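You operate a simulated robot arm through the tools that you are given. There is no shell and no other tool. Be economical: measure what you need, move in short steps, check, and stop when the job is done.

The job below is to be done with a simulated robot arm. You get a single attempt, and the scene is never put back.

TASK
Set the track stop to 50 mm and push the track's two bundles up to it in a row.
Fine: lock the track knob again before you push; slide the bundles, don't lift them.

It is judged by the outcome, as a careful person would: the job done as asked, and still so three seconds after it is handed in. It fails if anything else is knocked over, pushed out of place, dropped, spilled or broken.

THE ROBOT
A 7-joint arm with a two-finger parallel gripper, fixed in place. Base frame: the origin is at the foot of the arm, x ahead of it, y to its left, z up; the work surface is at about z = 84. Readings come in cm, rad, newtons and seconds.
With the tool pointing down near the work surface it reaches from about 24 to 68 cm from the base axis. Its first joint turns from -1.152 to 1.152 rad. Payload 2.4 kg.
The TCP is the grasp point between the finger pads, 3 cm short of the fingertips. In the tool frame z runs along the fingers and y along their closing line. Largest opening 9.4 cm; finger width 2.8, thickness 1; the body of the gripper, 5 by 9.6 cm, starts 5.5 cm behind the TCP.
Orientation is told as [roll, pitch, yaw] about the base's x, y, z axes, in that order, counted from this pose: with the fingers straight down and closing along the base's y, the tool's x points along the base's -x, its y along +y and its z along -z.

THE INTERFACE
- The arm moves only by the tool step_arm. Its argument "deltas" is a list of rows, each a list of 7 numbers: the opening in per cent of the stroke, from 0 (shut) to 100 (fully open), then the shift along the tool's x, y, z in units of 250 mm (1.0 is 250 mm), then the turn, a rotation vector about the tool's x, y, z in units of 60 degrees (1.0 is 60 degrees). In form: [[gripper, tx, ty, tz, rx, ry, rz], ...]. A call has 1 to 20 rows; each row is the pose to reach, as a shift and turn from the pose commanded when the call began, along the tool's axes at that moment. A call with a number of a shift or a turn outside -1 to 1 is refused whole. Rows are played at 5 a second. More than 5 cm and 0.15 rad between two rows, or a gripper value outside its range, and nothing of the call is played. Where a pose cannot be reached the arm comes as near as it can. A force on the tool above 90 N (or 10 N above the force at the start of the call, whichever is more), or a blocked arm, ends the call early, and 0.2 s more pass. The fingers move at their own pace (about 15.3 cm/s each) and stop on an object; they squeeze with about 39 N. The grip force told is the motor's: it shows also when the fingers shut on nothing. Time passes only in rows, and 0.2 s behind the last, so rows that repeat a pose let the fingers close. It gives the time, the measured TCP pose, the force on the tool (base axes), the opening and the grip force at its end, in the units of the frame above (readings bear some noise), with the torque about the TCP (base axes, N m) and any sound that the robot's microphone picked up, and new pictures: "views" is both (left out), scene, wrist or none.
- Cameras (640 x 400 px; columns grow to the right, rows downward): "scene" is fixed at [3.78, 48.06, 143.92]; the picture's right is [-0.73, -0.68, 0.00], its down [-0.41, 0.44, -0.80] and it looks along [0.55, -0.58, -0.60] (base axes); focal length 310 px, centre (320, 200). "wrist" rides on the gripper at [7.6, 1.4, -10.2] in the tool frame; the picture's right is [-0.18, 0.98, 0.00], its down [-0.75, -0.14, -0.64] and it looks along [-0.63, -0.12, 0.77] (tool axes); focal length 243 px, centre (320, 200). There is no depth. A picture from a camera that has moved, and an enlarged one, comes with that camera's place and axes in the base frame and with its lens.
- enlarge(camera, box): a new picture of the part [left, top, right, bottom] of that camera's present view, enlarged. No time passes.
- finish_job(): hands the job in; it is judged then, once.

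Go step by step. Nothing tells you positions but the pictures and the camera data: compare them with the known pose of the tool, close in by small moves and look again before you grip or let go. The budget is 120 turns and 200 pictures, counting those below and the enlarged ones. Unless the task says otherwise, let go and move clear before handing in.

The tools are called after ">>>" as name(argument=value, ...) on one line, values as JSON. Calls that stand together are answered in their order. step_arm: Moves the arm, as the interface text tells. Its arguments: {"type":"object","properties":{"deltas":{"type":"array","items":{"type":"array","items":{"type":"number"}}},"views":{"type":"string","enum":["both","scene","wrist","none"]}},"required":["deltas"]} The other tools are called the same way: enlarge (camera, box) takes an enlarged picture of a part of a camera's view; finish_job () hands the job in.

At the start:

```text
clock: 0.0
position: [39.22, -0.53, 110.13]
orientation: [0.001, 0.0, 0.0]
ft_force: [-0.2, 0.0, -0.1]
ft_torque: [0.0, 0.02, 0.04]
gripper_width: 9.38
finger_force: 0.1
```

scene: 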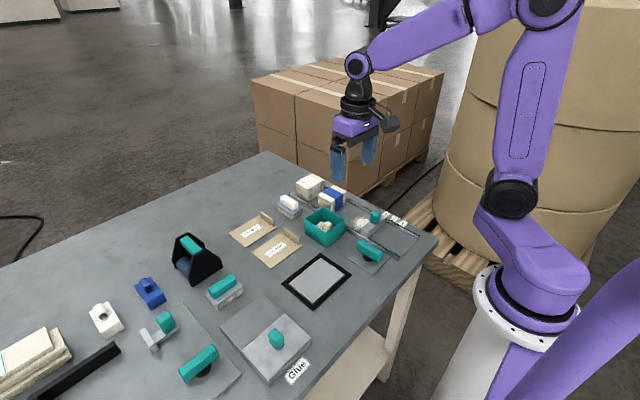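
wrist: 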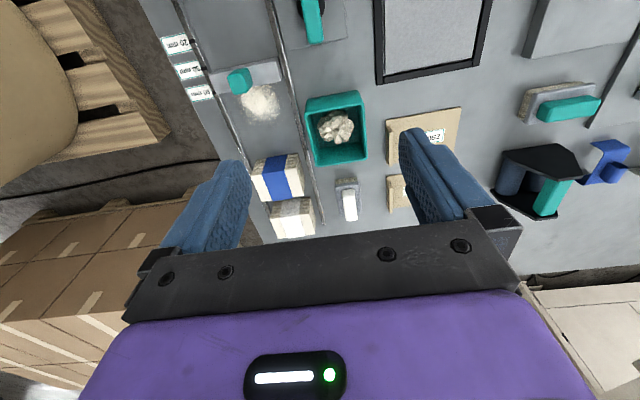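

I see a track with labels (25/50/.. mm), a stop with a teal knob, and two bundles (blue-banded and white). I'll look closer.

>>> enlarge(camera="wrist", box=[150, 0, 400, 250])

>>> enlarge(camera="scene", box=[260, 160, 440, 280])

```text
1.60 times, centred on (275, 125) of wrist
camera zoom: at [31.48, 0.93, 120.33], right [0.18, 0.98, 0.0], down [0.75, -0.14, 0.64], along [0.63, -0.12, -0.77], focal length 388 px, centre (392, 320)
```

zoom: 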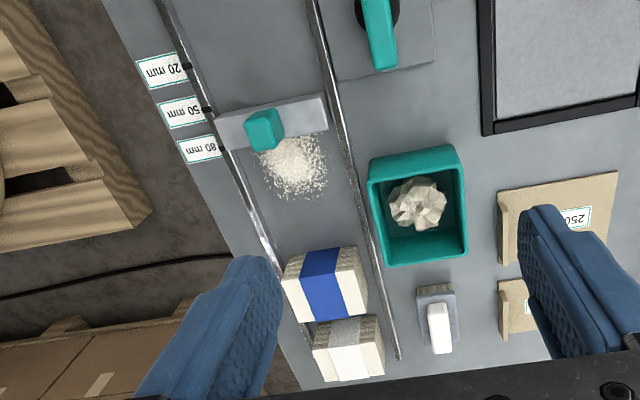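

```text
3.33 times, centred on (350, 220) of scene
camera zoom: at [3.78, 48.06, 143.92], right [-0.73, -0.68, 0.0], down [-0.41, 0.44, -0.8], along [0.55, -0.58, -0.6], focal length 1034 px, centre (220, 133)
```

zoom: 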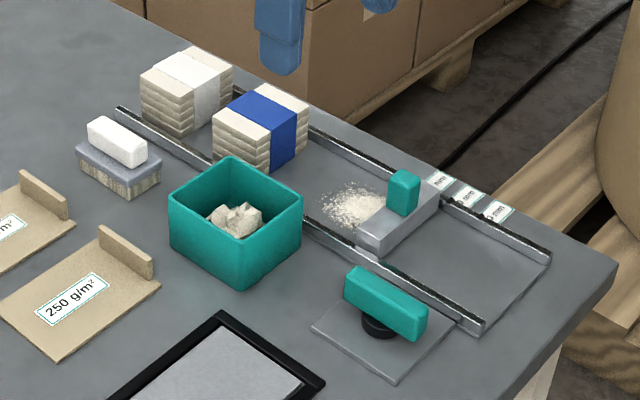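

>>> enlarge(camera="scene", box=[330, 190, 430, 252])

>>> enlarge(camera="wrist", box=[200, 40, 310, 110])

>>> enlarge(camera="scene", box=[80, 220, 330, 400])

```text
6.40 times, centred on (380, 221) of scene
camera zoom: at [3.78, 48.06, 143.92], right [-0.73, -0.68, 0.0], down [-0.41, 0.44, -0.8], along [0.55, -0.58, -0.6], focal length 1986 px, centre (-64, 66)
```

zoom: 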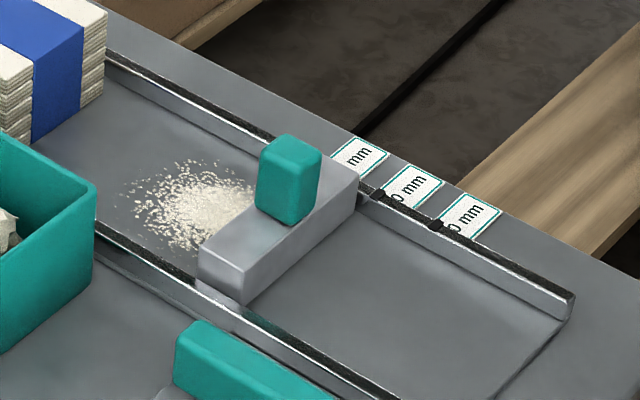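

```text
5.71 times, centred on (255, 75) of wrist
camera zoom: at [31.48, 0.93, 120.33], right [0.18, 0.98, 0.0], down [0.75, -0.14, 0.64], along [0.63, -0.12, -0.77], focal length 1386 px, centre (691, 914)
```

zoom: 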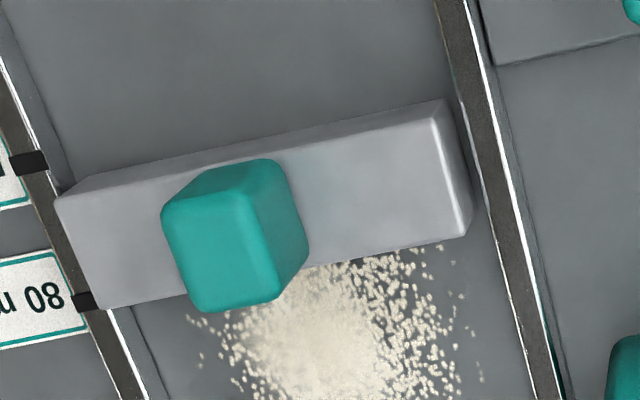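

```text
2.22 times, centred on (205, 310) of scene
camera zoom: at [3.78, 48.06, 143.92], right [-0.73, -0.68, 0.0], down [-0.41, 0.44, -0.8], along [0.55, -0.58, -0.6], focal length 690 px, centre (576, -44)
```

zoom: 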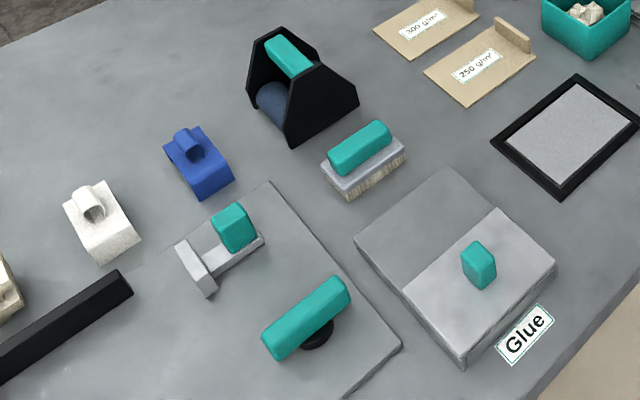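

>>> step_arm(deltas=[[100, 0.15, -0.06, 0, 0, 0, 0], [100, 0.3, -0.12, 0, 0, 0, 0], [100, 0.4, -0.16, 0, 0, 0, 0]], views="wrist")

```text
clock: 0.8
position: [29.06, -4.57, 110.01]
orientation: [0.001, 0.0, 0.001]
ft_force: [0.4, -0.4, 0.0]
ft_torque: [-0.03, 0.01, 0.02]
gripper_width: 9.38
finger_force: 0.1
camera wrist: at [21.44, -3.03, 120.28], right [0.18, 0.98, 0.0], down [0.75, -0.14, 0.64], along [0.63, -0.12, -0.77], focal length 243 px, centre (320, 200)
```

wrist: 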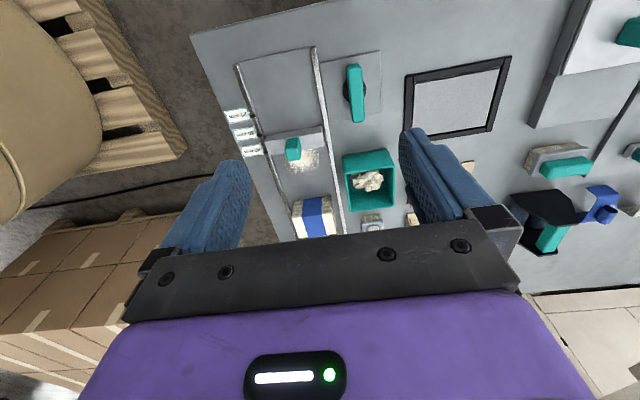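

>>> enlarge(camera="wrist", box=[220, 40, 400, 150])

>>> enlarge(camera="wrist", box=[270, 130, 420, 240])

>>> enlarge(camera="scene", box=[340, 225, 400, 285])

```text
3.56 times, centred on (310, 95) of wrist
camera zoom: at [21.44, -3.03, 120.28], right [0.18, 0.98, 0.0], down [0.75, -0.14, 0.64], along [0.63, -0.12, -0.77], focal length 863 px, centre (356, 573)
```

zoom: 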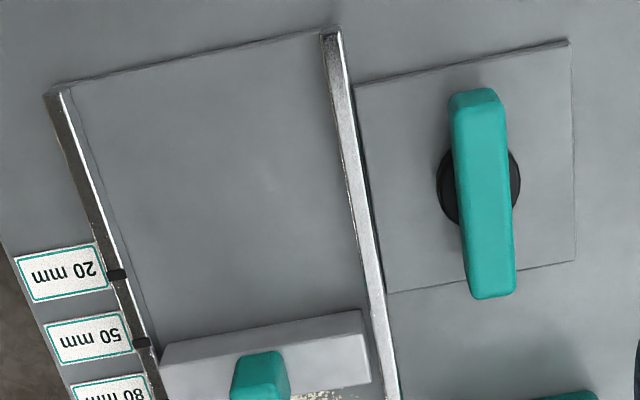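

```text
3.64 times, centred on (345, 185) of wrist
camera zoom: at [21.44, -3.03, 120.28], right [0.18, 0.98, 0.0], down [0.75, -0.14, 0.64], along [0.63, -0.12, -0.77], focal length 882 px, centre (229, 254)
```

zoom: 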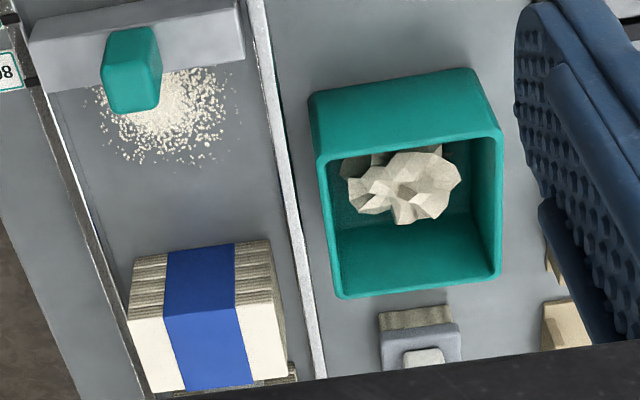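

```text
6.67 times, centred on (370, 255) of scene
camera zoom: at [3.78, 48.06, 143.92], right [-0.73, -0.68, 0.0], down [-0.41, 0.44, -0.8], along [0.55, -0.58, -0.6], focal length 2068 px, centre (-13, -167)
```

zoom: 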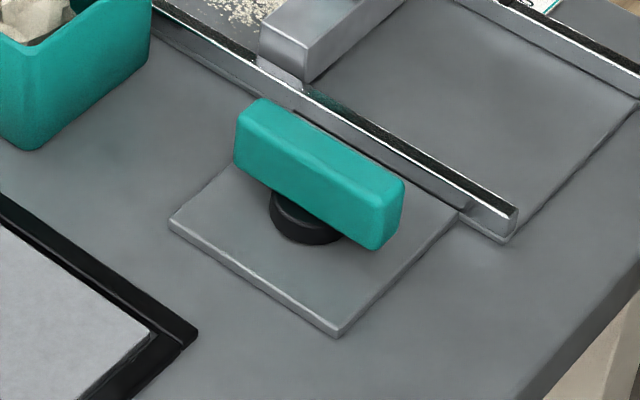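

>>> step_arm(deltas=[[45, -0.037, 0.06, 0.16, 0, 0, 0], [45, -0.074, 0.12, 0.32, 0, 0, 0], [45, -0.11, 0.179, 0.48, 0, 0, 0], [45, -0.11, 0.179, 0.48, 0, 0, 0]])

```text
clock: 1.8
position: [31.82, -0.08, 98.07]
orientation: [0.0, -0.001, -0.002]
ft_force: [0.2, 0.1, 0.6]
ft_torque: [-0.04, -0.01, -0.01]
gripper_width: 4.22
finger_force: 0.1
camera wrist: at [24.2, 1.41, 108.28], right [0.18, 0.98, 0.0], down [0.75, -0.14, 0.64], along [0.63, -0.12, -0.77], focal length 243 px, centre (320, 200)
```

scene: 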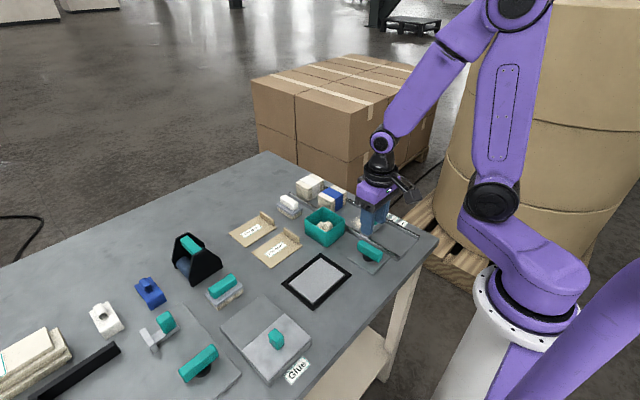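
wrist: 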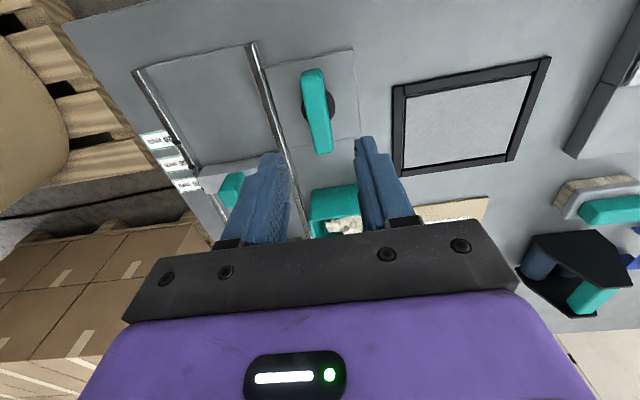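

>>> step_arm(deltas=[[45, 0.008, 0, 0.15, 0, 0, 0], [45, 0.016, 0, 0.3, 0, 0, 0]], views="wrist")

>>> enlarge(camera="scene", box=[330, 180, 430, 280])

```text
clock: 2.4
position: [31.38, -0.01, 90.52]
orientation: [0.0, 0.0, 0.001]
ft_force: [0.4, 0.0, -0.3]
ft_torque: [0.0, 0.02, -0.01]
gripper_width: 4.23
finger_force: 0.0
camera wrist: at [23.83, 1.49, 100.8], right [0.18, 0.98, 0.0], down [0.75, -0.14, 0.64], along [0.63, -0.12, -0.77], focal length 243 px, centre (320, 200)
```

wrist: 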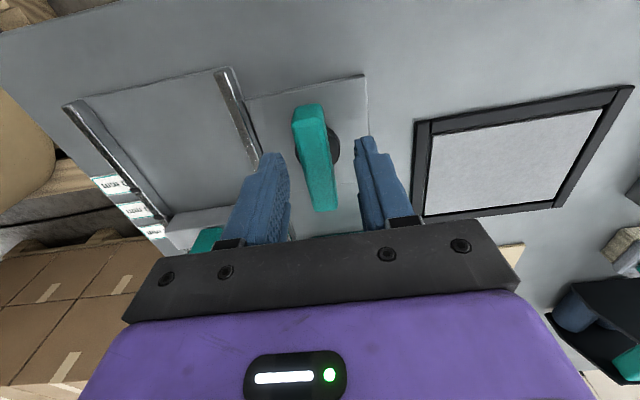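

```text
4.00 times, centred on (380, 230) of scene
camera zoom: at [3.78, 48.06, 143.92], right [-0.73, -0.68, 0.0], down [-0.41, 0.44, -0.8], along [0.55, -0.58, -0.6], focal length 1241 px, centre (80, 80)
```

zoom: 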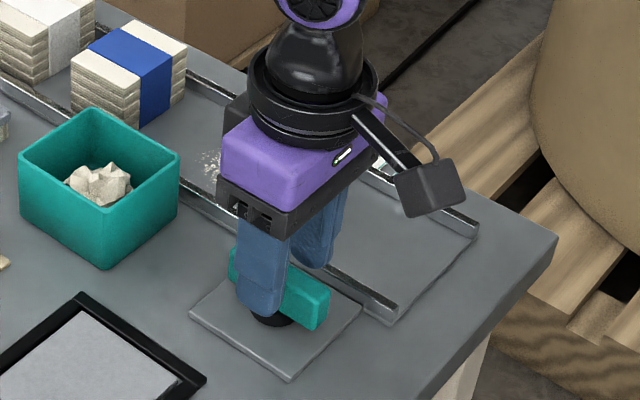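

>>> step_arm(deltas=[[45, 0.026, -0.014, 0, 0, 0, 0], [45, 0.026, -0.014, 0.06, 0, 0, 0], [45, 0.026, -0.014, 0.096, 0, 0, 0]], views="wrist")

>>> enlarge(camera="scene", box=[350, 210, 420, 280])

```text
clock: 3.2
position: [30.88, -0.42, 88.26]
orientation: [0.0, 0.0, 0.001]
ft_force: [1.1, 0.5, 0.1]
ft_torque: [0.01, 0.0, 0.02]
gripper_width: 4.23
finger_force: 0.0
camera wrist: at [23.19, 1.09, 98.43], right [0.18, 0.98, 0.0], down [0.75, -0.14, 0.64], along [0.63, -0.12, -0.77], focal length 243 px, centre (320, 200)
```

wrist: 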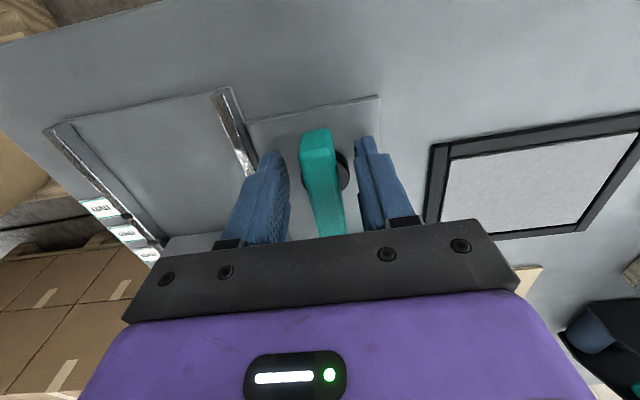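

```text
5.71 times, centred on (385, 245) of scene
camera zoom: at [3.78, 48.06, 143.92], right [-0.73, -0.68, 0.0], down [-0.41, 0.44, -0.8], along [0.55, -0.58, -0.6], focal length 1773 px, centre (-51, -57)
```

zoom: 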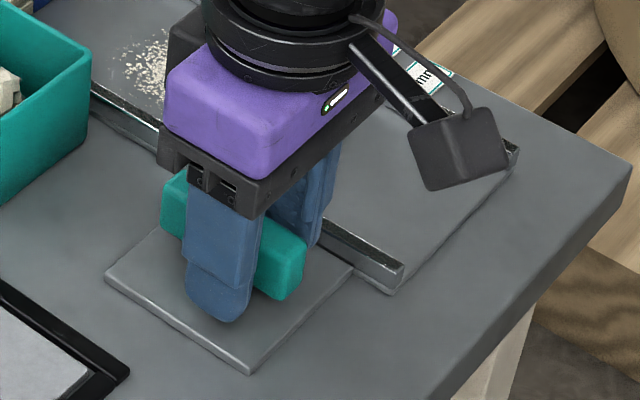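

>>> step_arm(deltas=[[45, -0.012, 0.0, 0, 0, 0, 0], [0, -0.012, 0.0, 0, 0, 0, 0], [0, -0.012, 0.0, 0, 0, 0, 0], [0, -0.012, 0, 0, 0, 0, 0]], views="wrist")

```text
clock: 4.2
position: [31.23, -0.3, 88.28]
orientation: [0.001, 0.0, 0.005]
ft_force: [-5.2, 25.7, -7.4]
ft_torque: [0.8, 0.23, 0.28]
gripper_width: 3.1
finger_force: 45.3
camera wrist: at [23.52, 1.19, 98.44], right [0.18, 0.98, 0.0], down [0.75, -0.14, 0.64], along [0.63, -0.12, -0.77], focal length 243 px, centre (320, 200)
```

wrist: 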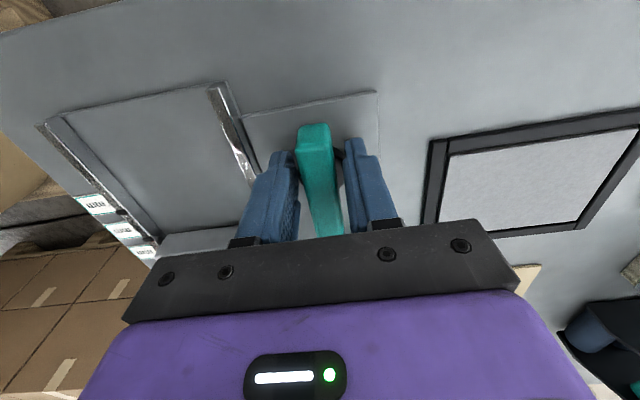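

>>> step_arm(deltas=[[45, 0, 0.01, 0, 0, 0, 0], [45, 0, 0.01, -0.04, 0, 0, 0], [0, 0, 0.01, -0.04, 0, 0, 0], [0, 0, 0.01, -0.04, 0, 0, 0], [0, 0, 0.01, -0.04, 0, 0, 0]], views="wrist")

>>> enlarge(camera="scene", box=[350, 210, 420, 280])

```text
clock: 5.4
position: [31.17, -0.24, 89.16]
orientation: [0.001, 0.003, -0.004]
ft_force: [2.4, -14.4, -8.4]
ft_torque: [-0.26, -0.69, -0.14]
gripper_width: 1.76
finger_force: 45.3
camera wrist: at [23.53, 1.25, 99.44], right [0.19, 0.98, 0.0], down [0.75, -0.14, 0.64], along [0.63, -0.12, -0.77], focal length 243 px, centre (320, 200)
```

wrist: 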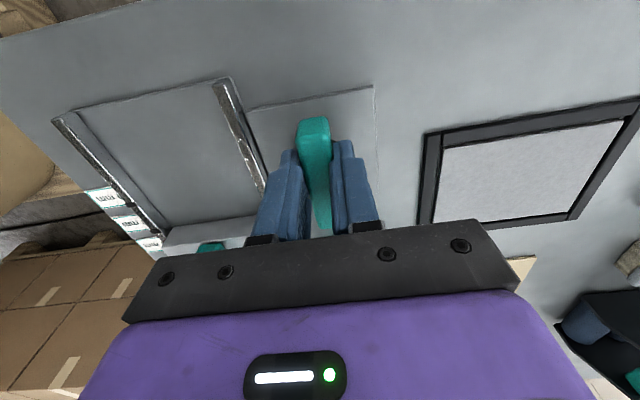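

```text
5.71 times, centred on (385, 245) of scene
camera zoom: at [3.8, 48.02, 143.93], right [-0.73, -0.68, 0.0], down [-0.41, 0.44, -0.8], along [0.55, -0.58, -0.6], focal length 1773 px, centre (-51, -57)
```

zoom: 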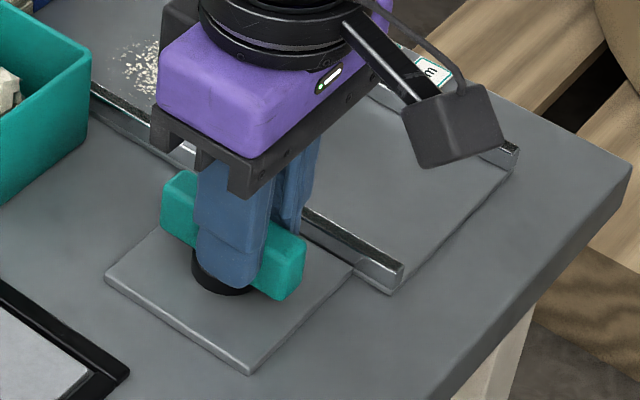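

Gripped on the lever (1.76 cm). Now I try turning it counter-clockwise a little, watching torque.

>>> step_arm(deltas=[[0, 0, -0.006, 0, 0, 0, -0.1], [0, 0, -0.006, 0, 0, 0, -0.2], [0, 0, -0.006, 0, 0, 0, -0.3]], views="wrist")

```text
clock: 6.2
position: [31.22, -0.27, 89.23]
orientation: [0.0, -0.001, 0.309]
ft_force: [1.7, 7.0, -5.7]
ft_torque: [0.04, 0.11, -2.21]
gripper_width: 2.77
finger_force: 44.5
camera wrist: at [23.5, -1.18, 99.44], right [-0.12, 0.99, 0.0], down [0.76, 0.09, 0.64], along [0.64, 0.08, -0.77], focal length 243 px, centre (320, 200)
```

wrist: 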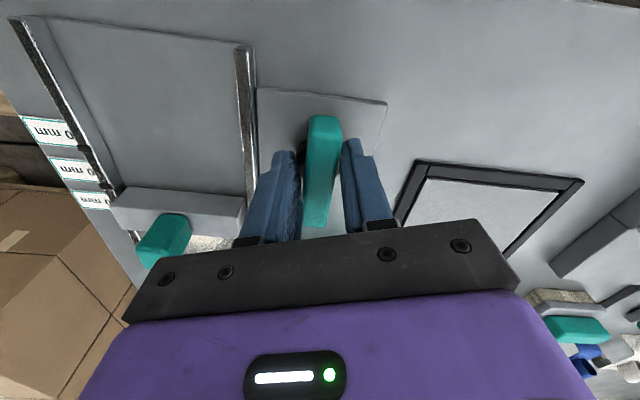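

That direction is blocked (fingers spread, torque). I'll go back and turn clockwise instead.

>>> step_arm(deltas=[[0, 0, 0, 0, 0, 0, 0.1], [0, 0, 0, 0, 0, 0, 0.2], [0, 0, 0, 0, 0, 0, 0.3], [0, 0, 0, 0, 0, 0, 0.4], [0, 0, 0, 0, 0, 0, 0.5], [0, 0, 0, 0, 0, 0, 0.6]], views="wrist")

```text
clock: 7.6
position: [31.11, 0.05, 89.22]
orientation: [-0.001, 0.0, -0.305]
ft_force: [-13.5, 52.1, -13.8]
ft_torque: [1.01, 0.57, 0.45]
gripper_width: 1.79
finger_force: 45.0
camera wrist: at [24.23, 3.73, 99.44], right [0.47, 0.88, 0.0], down [0.68, -0.36, 0.64], along [0.57, -0.3, -0.77], focal length 243 px, centre (320, 200)
```

wrist: 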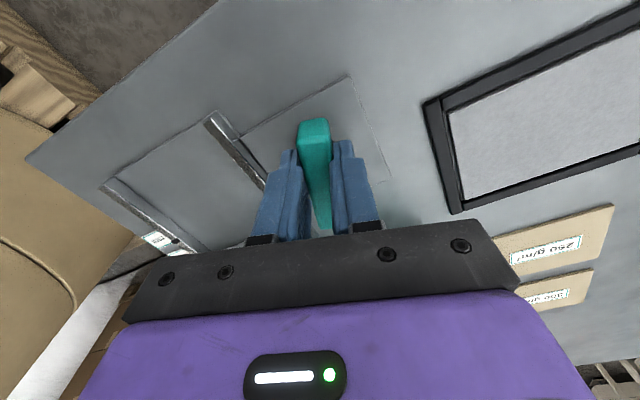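

The knob turns clockwise. I'll re-centre over the hub before turning on.

>>> step_arm(deltas=[[35, 0, 0.0, 0, 0, 0, 0], [35, 0, 0, 0, 0, 0, 0], [35, -0.023, 0.007, 0, 0, 0, 0], [35, -0.023, 0.007, 0, 0, 0, 0]], views="wrist")

>>> enlarge(camera="scene", box=[350, 210, 420, 280])

```text
clock: 8.6
position: [31.65, -0.39, 89.11]
orientation: [0.0, 0.001, -0.315]
ft_force: [0.0, -0.2, 1.0]
ft_torque: [-0.02, -0.02, -0.02]
gripper_width: 3.29
finger_force: 0.1
camera wrist: at [24.88, 3.43, 99.44], right [0.48, 0.88, 0.0], down [0.67, -0.37, 0.64], along [0.56, -0.31, -0.77], focal length 243 px, centre (320, 200)
```

wrist: 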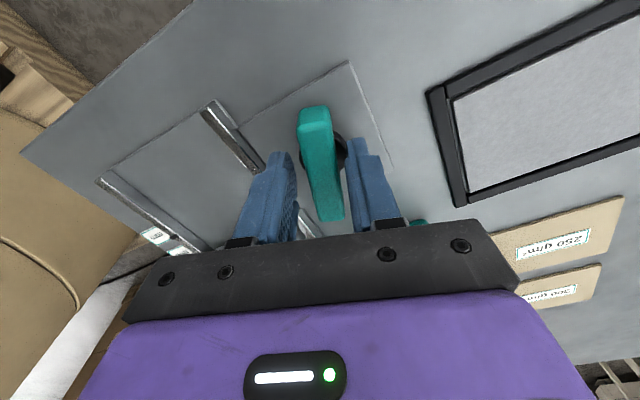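

```text
5.71 times, centred on (385, 245) of scene
camera zoom: at [3.78, 48.06, 143.92], right [-0.73, -0.68, 0.0], down [-0.41, 0.44, -0.8], along [0.55, -0.58, -0.6], focal length 1773 px, centre (-51, -57)
```

zoom: 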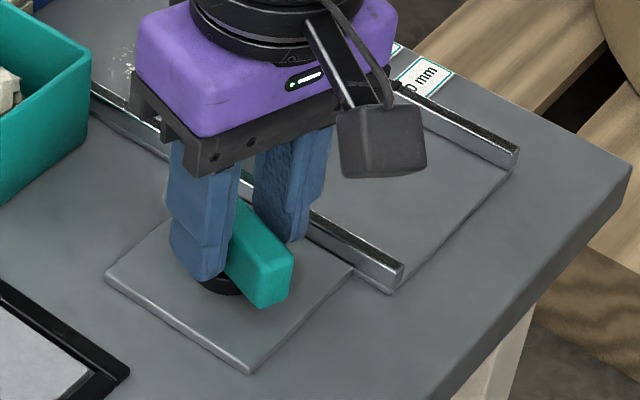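

>>> step_arm(deltas=[[35, 0.018, 0, 0, 0, 0, 0], [0, 0.018, 0, 0, 0, 0, 0], [0, 0.018, 0, 0, 0, 0, 0], [0, 0.018, 0, 0, 0, 0, 0]], views="none")

```text
clock: 9.6
position: [31.32, -0.06, 89.19]
orientation: [0.0, -0.001, -0.312]
ft_force: [1.4, 22.5, -6.5]
ft_torque: [0.41, 0.29, 0.15]
gripper_width: 1.78
finger_force: 45.0
```

>>> step_arm(deltas=[[0, 0, 0.008, 0, 0, 0, 0.1], [0, 0, 0.008, 0, 0, 0, 0.2], [0, 0, 0.008, 0, 0, 0, 0.3], [0, 0, 0.008, 0, 0, 0, 0.4]], views="none")

```text
clock: 10.6
position: [31.49, 0.32, 89.29]
orientation: [0.001, -0.002, -0.731]
ft_force: [0.9, 40.2, 7.3]
ft_torque: [0.9, 0.71, 0.2]
gripper_width: 1.76
finger_force: 45.1
```

>>> step_arm(deltas=[[0, 0, 0.014, 0, 0, 0, 0], [0, 0.006, 0.02, 0, 0, 0, 0.1], [0, 0.004, 0.026, 0, 0, 0, 0.2], [0, 0, 0.032, 0, 0, 0, 0.3], [0, 0, 0.036, 0, 0, 0, 0.4]], views="both")

```text
clock: 11.8
position: [31.76, 0.24, 89.15]
orientation: [-0.006, 0.003, -1.161]
ft_force: [-6.4, -30.8, 18.7]
ft_torque: [-0.17, -0.74, -0.08]
gripper_width: 1.78
finger_force: 45.2
camera wrist: at [30.06, 8.0, 99.44], right [0.97, 0.22, -0.01], down [0.18, -0.75, 0.64], along [0.14, -0.63, -0.77], focal length 243 px, centre (320, 200)
```

scene: 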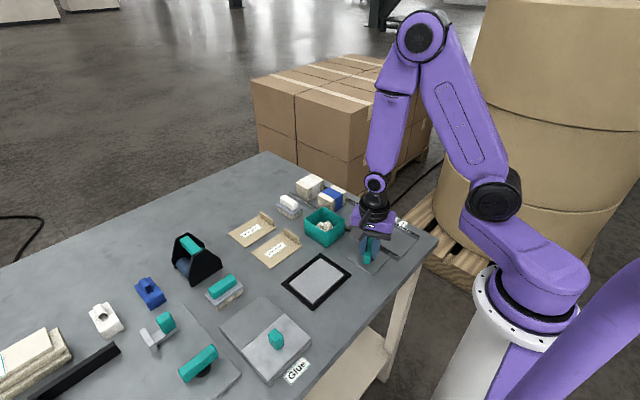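
wrist: 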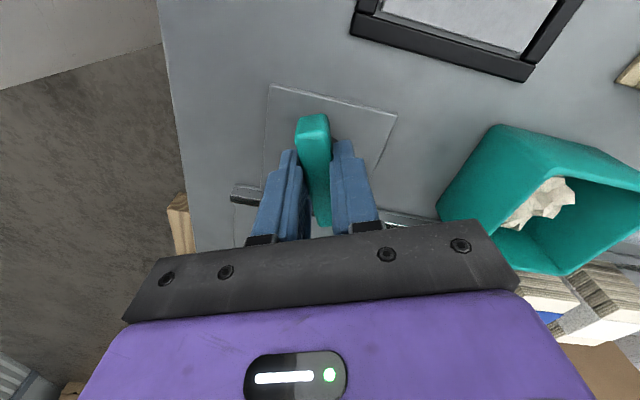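

>>> step_arm(deltas=[[0, -0.011, -0.004, 0, 0, 0, 0.1], [0, -0.011, 0, 0, 0, 0, 0.2], [0, -0.011, 0.0, 0, 0, 0, 0.3], [0, -0.011, 0.0, 0, 0, 0, 0.4]], views="none")

```text
clock: 12.8
position: [32.05, 0.27, 89.3]
orientation: [-0.003, 0.001, -1.571]
ft_force: [-11.7, -1.0, -4.8]
ft_torque: [-0.5, 0.14, -0.08]
gripper_width: 1.77
finger_force: 44.8
```

>>> step_arm(deltas=[[0, 0, 0, 0, 0, 0, 0.1], [0, 0, 0, 0, 0, 0, 0.15], [0, 0, 0, 0, 0, 0, 0.15]], views="wrist")

```text
clock: 13.6
position: [32.04, 0.41, 89.23]
orientation: [0.0, -0.001, -1.723]
ft_force: [-13.9, -1.8, 10.3]
ft_torque: [-0.11, 0.17, 1.75]
gripper_width: 2.21
finger_force: 45.1
camera wrist: at [34.58, 7.77, 99.43], right [0.94, -0.33, 0.0], down [-0.25, -0.72, 0.64], along [-0.21, -0.61, -0.77], focal length 243 px, centre (320, 200)
```

wrist: 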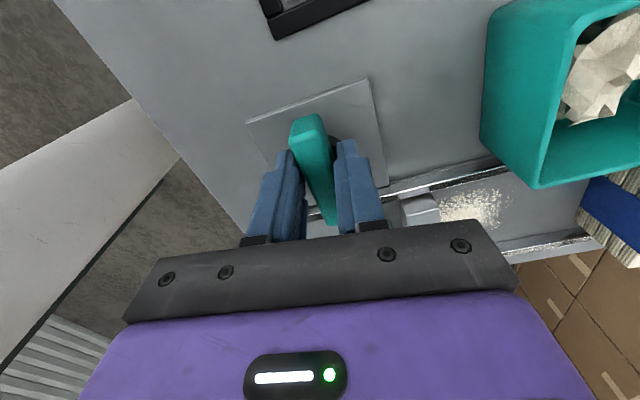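

>>> step_arm(deltas=[[0, 0, 0, 0, 0, 0, -0.1], [0, 0, 0, 0, 0, 0, -0.145], [40, 0, 0, 0, 0, 0, -0.145], [40, 0, 0, 0, 0, 0, -0.145], [40, 0, 0, -0.15, 0, 0, -0.145], [40, 0, 0, -0.3, 0, 0, -0.145], [40, 0, 0, -0.4, 0, 0, -0.145]], views="scene")

```text
clock: 15.2
position: [32.11, 0.37, 99.15]
orientation: [-0.001, 0.001, -1.576]
ft_force: [0.2, 0.9, 0.6]
ft_torque: [-0.04, 0.01, 0.0]
gripper_width: 3.75
finger_force: 0.1
```

scene: 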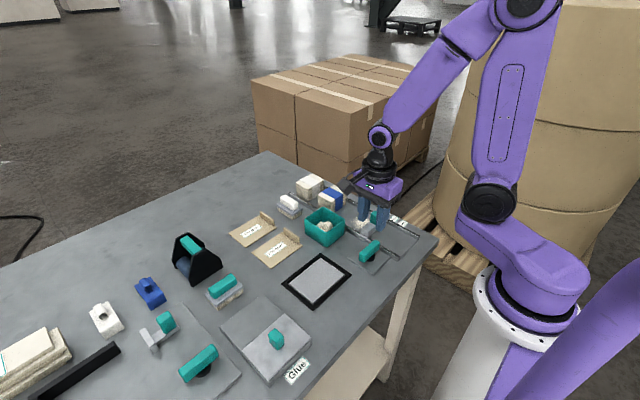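

>>> step_arm(deltas=[[40, -0.14, 0.07, 0, 0, 0, 0], [40, -0.28, 0.14, 0, 0, 0, 0], [40, -0.412, 0.212, 0, 0, 0, 0], [40, -0.412, 0.212, 0.08, 0, 0, 0]])

```text
clock: 16.2
position: [37.26, -9.96, 97.18]
orientation: [0.0, 0.001, -1.575]
ft_force: [-0.4, -0.6, -0.8]
ft_torque: [0.03, 0.0, 0.02]
gripper_width: 3.75
finger_force: 0.1
camera wrist: at [38.74, -2.3, 107.42], right [0.98, -0.19, 0.0], down [-0.14, -0.75, 0.64], along [-0.12, -0.63, -0.77], focal length 243 px, centre (320, 200)
```

scene: 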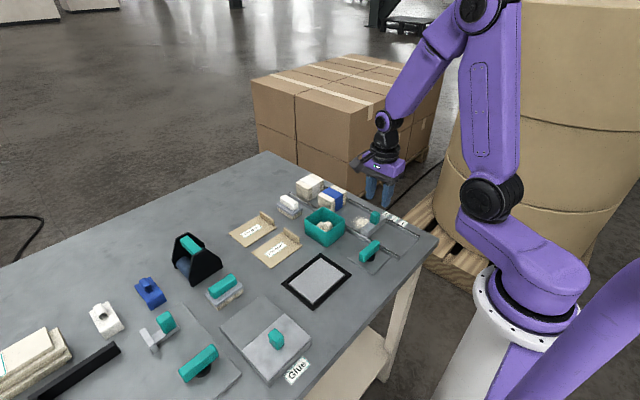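
wrist: 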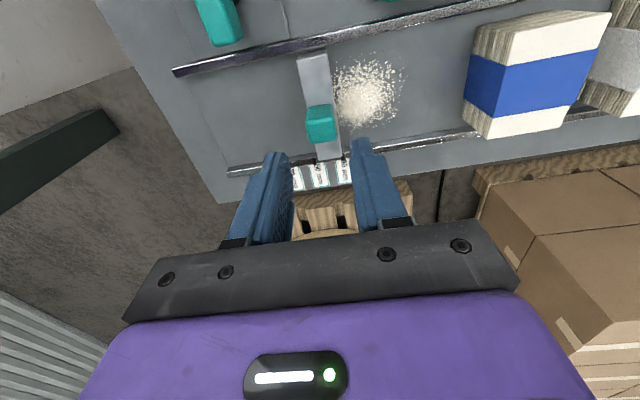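

>>> enlarge(camera="wrist", box=[220, 30, 420, 200])

```text
2.35 times, centred on (320, 115) of wrist
camera zoom: at [38.74, -2.3, 107.42], right [0.98, -0.19, 0.0], down [-0.14, -0.75, 0.64], along [-0.12, -0.63, -0.77], focal length 571 px, centre (320, 400)
```

zoom: 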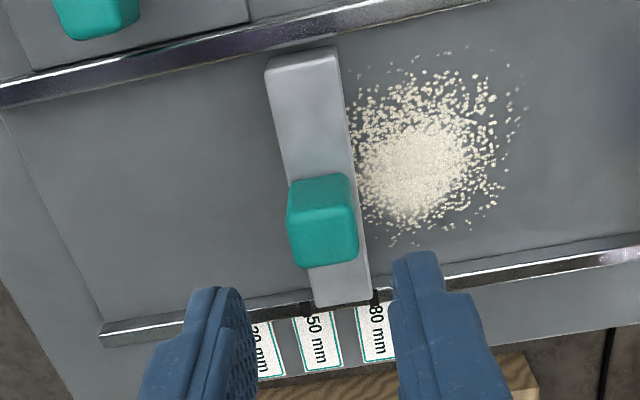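

>>> step_arm(deltas=[[40, 0, 0.005, 0.12, 0, 0, 0], [40, 0, 0.005, 0.2, 0, 0, 0]], views="wrist")

>>> enlarge(camera="scene", box=[340, 170, 420, 250])

```text
clock: 16.8
position: [37.43, -9.9, 92.11]
orientation: [0.0, -0.001, -1.576]
ft_force: [-0.6, -0.5, -0.6]
ft_torque: [-0.03, -0.01, 0.01]
gripper_width: 3.74
finger_force: 0.1
camera wrist: at [38.78, -2.29, 102.39], right [0.98, -0.19, 0.0], down [-0.15, -0.75, 0.64], along [-0.12, -0.63, -0.77], focal length 243 px, centre (320, 200)
```

wrist: 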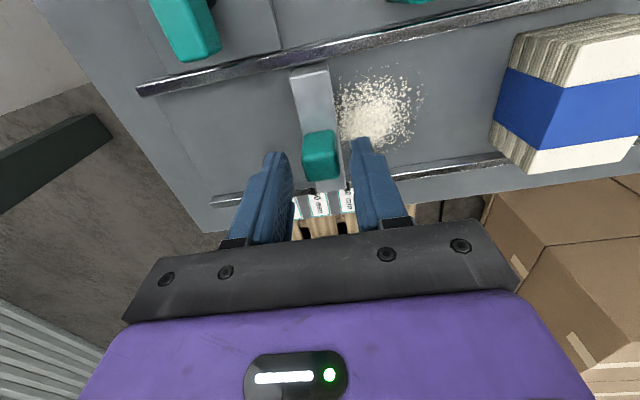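

```text
5.00 times, centred on (380, 210) of scene
camera zoom: at [3.78, 48.06, 143.92], right [-0.73, -0.68, 0.0], down [-0.41, 0.44, -0.8], along [0.55, -0.58, -0.6], focal length 1551 px, centre (20, 150)
```

zoom: 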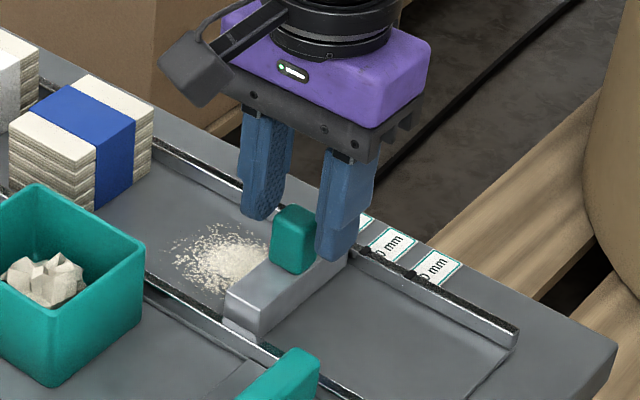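

>>> step_arm(deltas=[[40, 0.034, 0, 0, 0, 0, 0], [40, 0.034, 0, 0.06, 0, 0, 0], [40, 0.034, 0, 0.096, 0, 0, 0]], views="wrist")

>>> enlarge(camera="scene", box=[340, 170, 420, 250])

```text
clock: 17.6
position: [37.52, -9.05, 89.79]
orientation: [0.001, 0.0, -1.577]
ft_force: [-0.1, -0.4, -0.2]
ft_torque: [-0.02, 0.03, -0.02]
gripper_width: 3.76
finger_force: 0.1
camera wrist: at [38.87, -1.39, 100.06], right [0.98, -0.19, 0.0], down [-0.15, -0.75, 0.64], along [-0.12, -0.63, -0.77], focal length 243 px, centre (320, 200)
```

wrist: 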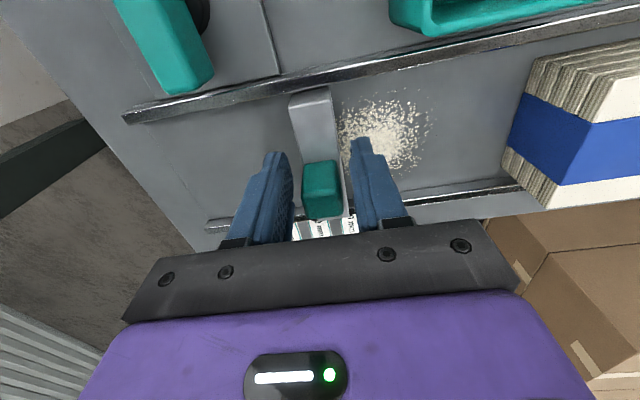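

```text
5.00 times, centred on (380, 210) of scene
camera zoom: at [3.78, 48.06, 143.92], right [-0.73, -0.68, 0.0], down [-0.41, 0.44, -0.8], along [0.55, -0.58, -0.6], focal length 1551 px, centre (20, 150)
```

zoom: 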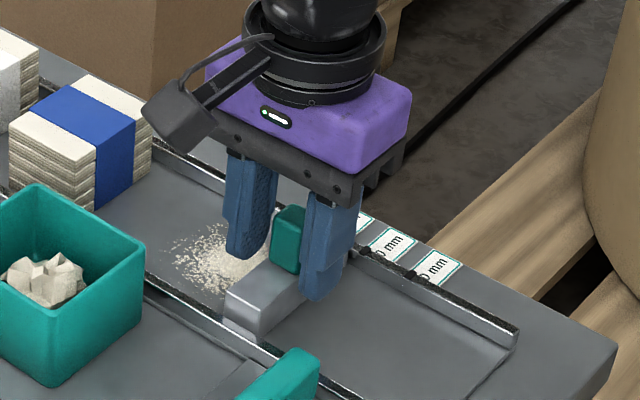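

>>> step_arm(deltas=[[40, -0.024, 0, 0, 0, 0, 0], [0, -0.024, 0, 0, 0, 0, 0], [0, -0.024, 0, 0, 0, 0, 0], [0, -0.024, 0, 0, 0, 0, 0]], views="wrist")

```text
clock: 18.6
position: [37.39, -9.72, 89.77]
orientation: [0.001, 0.001, -1.576]
ft_force: [-0.2, 7.2, -1.4]
ft_torque: [0.47, 0.0, -0.05]
gripper_width: 2.63
finger_force: 44.7
camera wrist: at [38.89, -1.97, 100.06], right [0.98, -0.19, 0.0], down [-0.14, -0.75, 0.64], along [-0.12, -0.63, -0.77], focal length 243 px, centre (320, 200)
```

wrist: 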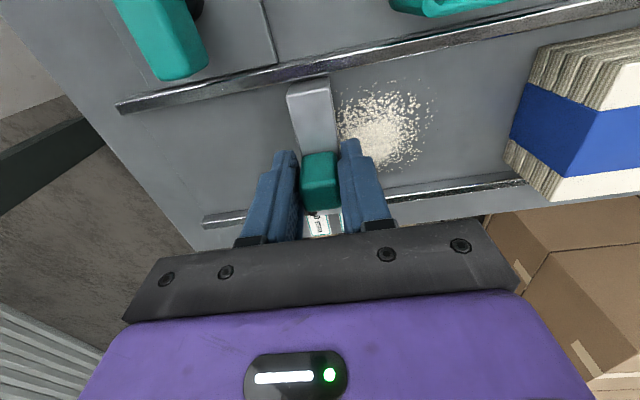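

>>> step_arm(deltas=[[0, 0, -0.03, 0, 0, 0, 0], [0, 0, -0.06, 0, 0, 0, 0], [0, 0, -0.09, 0, 0, 0, 0], [0, 0, -0.12, 0, 0, 0, 0], [0, 0, -0.12, 0, 0, 0, 0]], views="both")

```text
clock: 19.8
position: [34.45, -9.72, 89.74]
orientation: [0.0, 0.0, -1.576]
ft_force: [1.0, 7.1, 6.7]
ft_torque: [-0.43, -0.04, 0.1]
gripper_width: 2.63
finger_force: 45.1
camera wrist: at [35.87, -1.97, 100.06], right [0.98, -0.19, 0.0], down [-0.15, -0.75, 0.64], along [-0.12, -0.63, -0.77], focal length 243 px, centre (320, 200)
```

scene: 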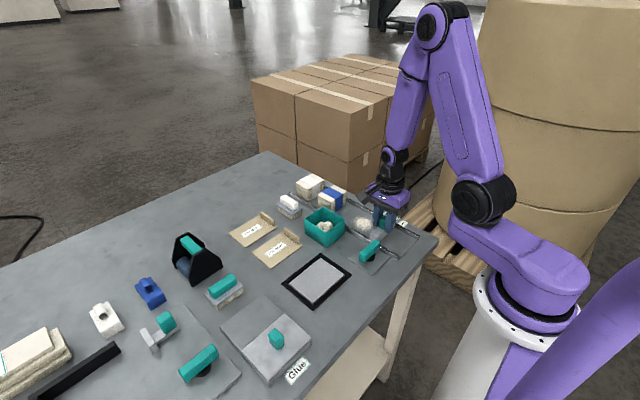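
wrist: 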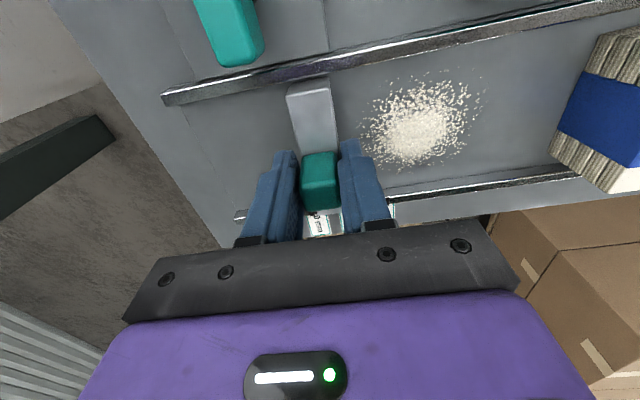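

>>> step_arm(deltas=[[40, 0, 0, 0, 0, 0, 0], [40, 0, 0, 0, 0, 0, 0], [40, 0, 0, -0.1, 0, 0, 0], [40, 0, 0, -0.25, 0, 0, 0], [40, 0.1, 0.03, -0.3, 0, 0, 0]], views="wrist")

>>> enlarge(camera="wrist", box=[250, 60, 400, 200])

>>> enlarge(camera="scene", box=[350, 190, 430, 250])

```text
clock: 21.0
position: [35.14, -7.31, 97.44]
orientation: [0.001, -0.002, -1.575]
ft_force: [-0.1, 0.0, -0.1]
ft_torque: [0.0, 0.0, 0.0]
gripper_width: 3.76
finger_force: 0.1
camera wrist: at [36.65, 0.46, 107.57], right [0.98, -0.19, 0.0], down [-0.15, -0.75, 0.64], along [-0.12, -0.63, -0.77], focal length 243 px, centre (320, 200)
```

wrist: 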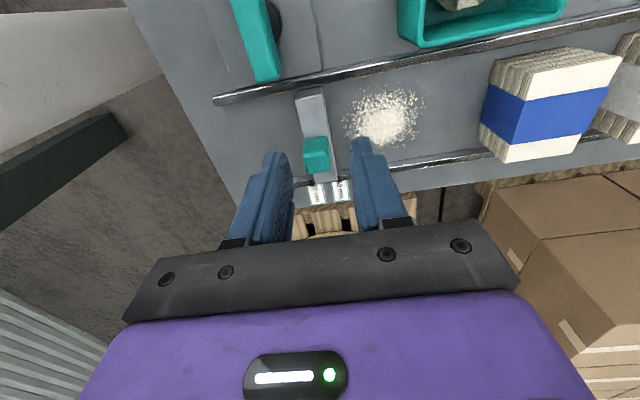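

```text
2.86 times, centred on (325, 130) of wrist
camera zoom: at [36.65, 0.46, 107.57], right [0.98, -0.19, 0.0], down [-0.15, -0.75, 0.64], along [-0.12, -0.63, -0.77], focal length 693 px, centre (306, 400)
```

zoom: 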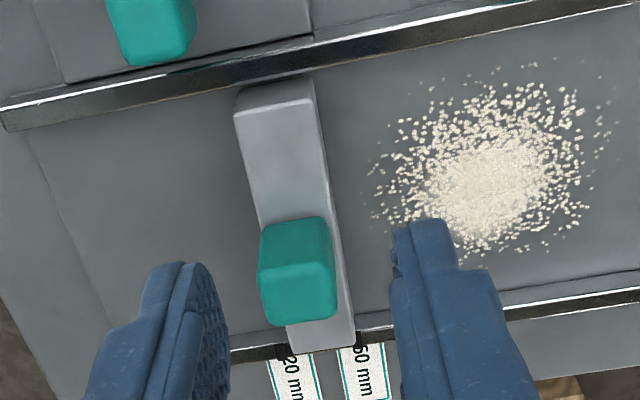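

```text
6.67 times, centred on (390, 220) of scene
camera zoom: at [3.79, 48.06, 143.92], right [-0.73, -0.68, 0.0], down [-0.41, 0.44, -0.8], along [0.55, -0.58, -0.6], focal length 2068 px, centre (-147, 67)
```

zoom: 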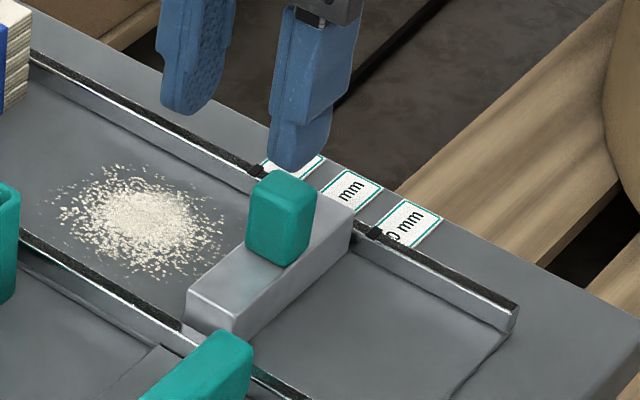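

>>> enlarge(camera="wrist", box=[300, 160, 350, 205])

```text
8.89 times, centred on (325, 182) of wrist
camera zoom: at [36.65, 0.46, 107.57], right [0.98, -0.19, 0.0], down [-0.15, -0.75, 0.64], along [-0.12, -0.63, -0.77], focal length 2157 px, centre (276, 356)
```

zoom: 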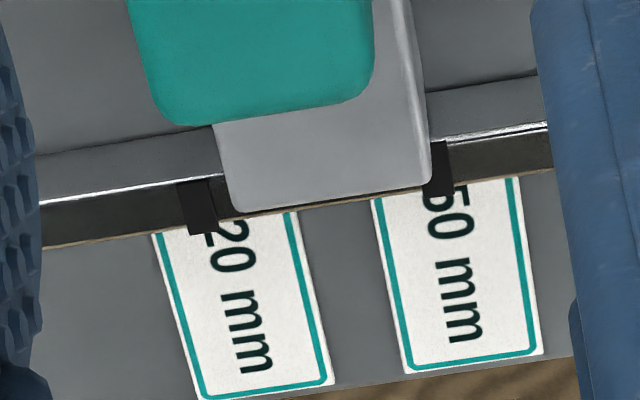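

The stop face sits on the 50 mm tick. Now I go back to the knob to lock it.

>>> step_arm(deltas=[[40, 0.1, -0.04, 0, 0, 0, 0], [40, 0.2, -0.08, 0, 0, 0, 0], [40, 0.306, -0.126, 0, 0, 0, 0], [40, 0.306, -0.126, 0.15, 0, 0, 0], [40, 0.306, -0.126, 0.25, 0, 0, 0]], views="wrist")

```text
clock: 22.2
position: [32.06, 0.54, 91.05]
orientation: [0.0, 0.001, -1.577]
ft_force: [-0.2, 0.5, 0.1]
ft_torque: [-0.01, 0.01, -0.02]
gripper_width: 3.75
finger_force: 0.1
camera wrist: at [33.54, 8.22, 101.31], right [0.98, -0.19, 0.0], down [-0.15, -0.75, 0.64], along [-0.12, -0.63, -0.77], focal length 243 px, centre (320, 200)
```

wrist: 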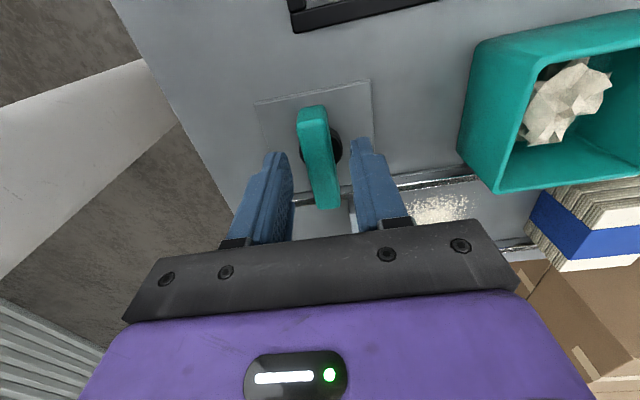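

>>> step_arm(deltas=[[40, -0.034, -0.002, 0, 0, 0, 0], [40, -0.034, -0.002, 0.074, 0, 0, 0], [0, -0.034, -0.002, 0.074, 0, 0, 0], [0, -0.034, -0.002, 0.074, 0, 0, 0], [0, -0.034, -0.002, 0.074, 0, 0, 0]], views="none")

```text
clock: 23.4
position: [32.04, -0.3, 89.2]
orientation: [-0.001, 0.0, -1.573]
ft_force: [-4.3, -3.2, 18.6]
ft_torque: [-0.28, 0.12, 0.81]
gripper_width: 1.79
finger_force: 45.3
```

>>> step_arm(deltas=[[0, 0, 0, 0, 0, 0, -0.1], [0, 0, 0, 0, 0, 0, -0.2], [0, 0, 0, 0, 0, 0, -0.3], [0, 0, 0, 0, 0, 0, -0.4], [0, 0, 0, 0, 0, 0, -0.5]], views="none")

```text
clock: 24.6
position: [31.96, -0.26, 89.25]
orientation: [0.001, 0.0, -1.05]
ft_force: [-2.4, 5.1, 32.1]
ft_torque: [0.14, 0.11, 0.0]
gripper_width: 1.79
finger_force: 45.4
```

>>> step_arm(deltas=[[0, 0, 0, -0.004, 0, 0, -0.1], [0, 0, 0, -0.004, 0, 0, -0.2], [0, 0, 0, -0.004, 0, 0, -0.3], [0, 0, 0, -0.004, 0, 0, -0.4], [0, 0, 0, -0.004, 0, 0, -0.5], [0, 0, 0, -0.004, 0, 0, -0.6], [0, 0, 0, -0.004, 0, 0, -0.7], [0, 0, 0, -0.004, 0, 0, -0.8]], views="none")

```text
clock: 26.4
position: [32.01, -0.34, 89.25]
orientation: [0.0, 0.002, -0.213]
ft_force: [7.7, 17.5, -21.3]
ft_torque: [0.61, 0.85, -0.02]
gripper_width: 1.8
finger_force: 45.5
```

>>> step_arm(deltas=[[0, 0, 0, 0, 0, 0, -0.1], [0, 0, 0, 0, 0, 0, -0.2], [0, 0, 0, 0, 0, 0, -0.26], [0, 0, 0, 0, 0, 0, -0.26]], views="none")

```text
clock: 27.4
position: [32.1, -0.39, 89.32]
orientation: [-0.001, -0.001, 0.059]
ft_force: [6.0, 30.2, -8.4]
ft_torque: [0.59, -0.51, -1.62]
gripper_width: 1.95
finger_force: 44.7
```

The knob is back at its locked end. Release, rise and look at the brush.

>>> step_arm(deltas=[[40, 0, 0, 0, 0, 0, 0], [40, 0, 0, 0, 0, 0, 0], [40, 0, 0, -0.15, 0, 0, 0.055], [40, 0, 0, -0.3, 0, 0, 0.055], [40, 0, 0, -0.45, 0, 0, 0.055], [40, -0.19, 0, -0.5, 0, 0, 0.055], [40, -0.38, 0, -0.5, 0, 0, 0.055], [40, -0.57, 0, -0.5, 0, 0, 0.055]])

>>> enlarge(camera="scene", box=[270, 170, 420, 280])

```text
clock: 29.2
position: [46.26, 0.51, 101.88]
orientation: [-0.001, 0.0, -0.002]
ft_force: [0.3, 0.7, 0.2]
ft_torque: [0.02, -0.05, 0.0]
gripper_width: 3.76
finger_force: 0.1
camera wrist: at [38.63, 2.02, 112.13], right [0.19, 0.98, 0.0], down [0.75, -0.14, 0.64], along [0.63, -0.12, -0.77], focal length 243 px, centre (320, 200)
```

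scene: 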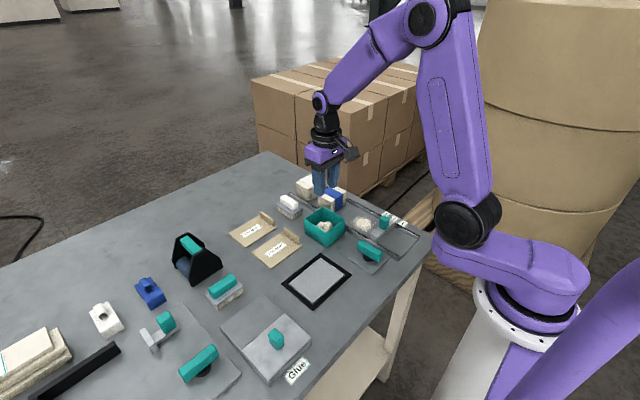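
wrist: 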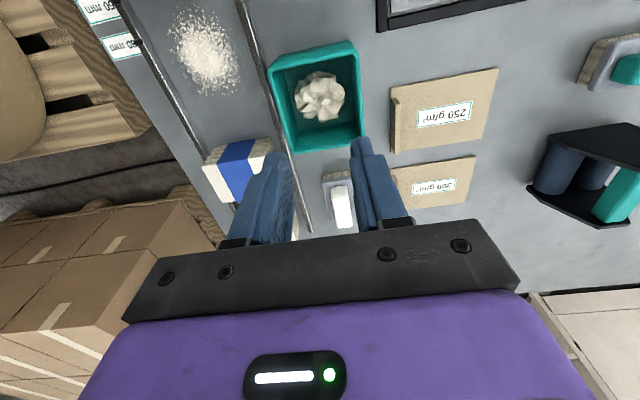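

```text
3.64 times, centred on (345, 225) of scene
camera zoom: at [3.78, 48.06, 143.92], right [-0.73, -0.68, 0.0], down [-0.41, 0.44, -0.8], along [0.55, -0.58, -0.6], focal length 1128 px, centre (229, 109)
```

zoom: 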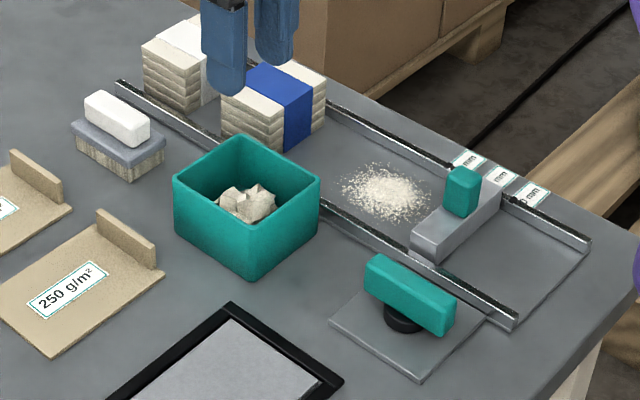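

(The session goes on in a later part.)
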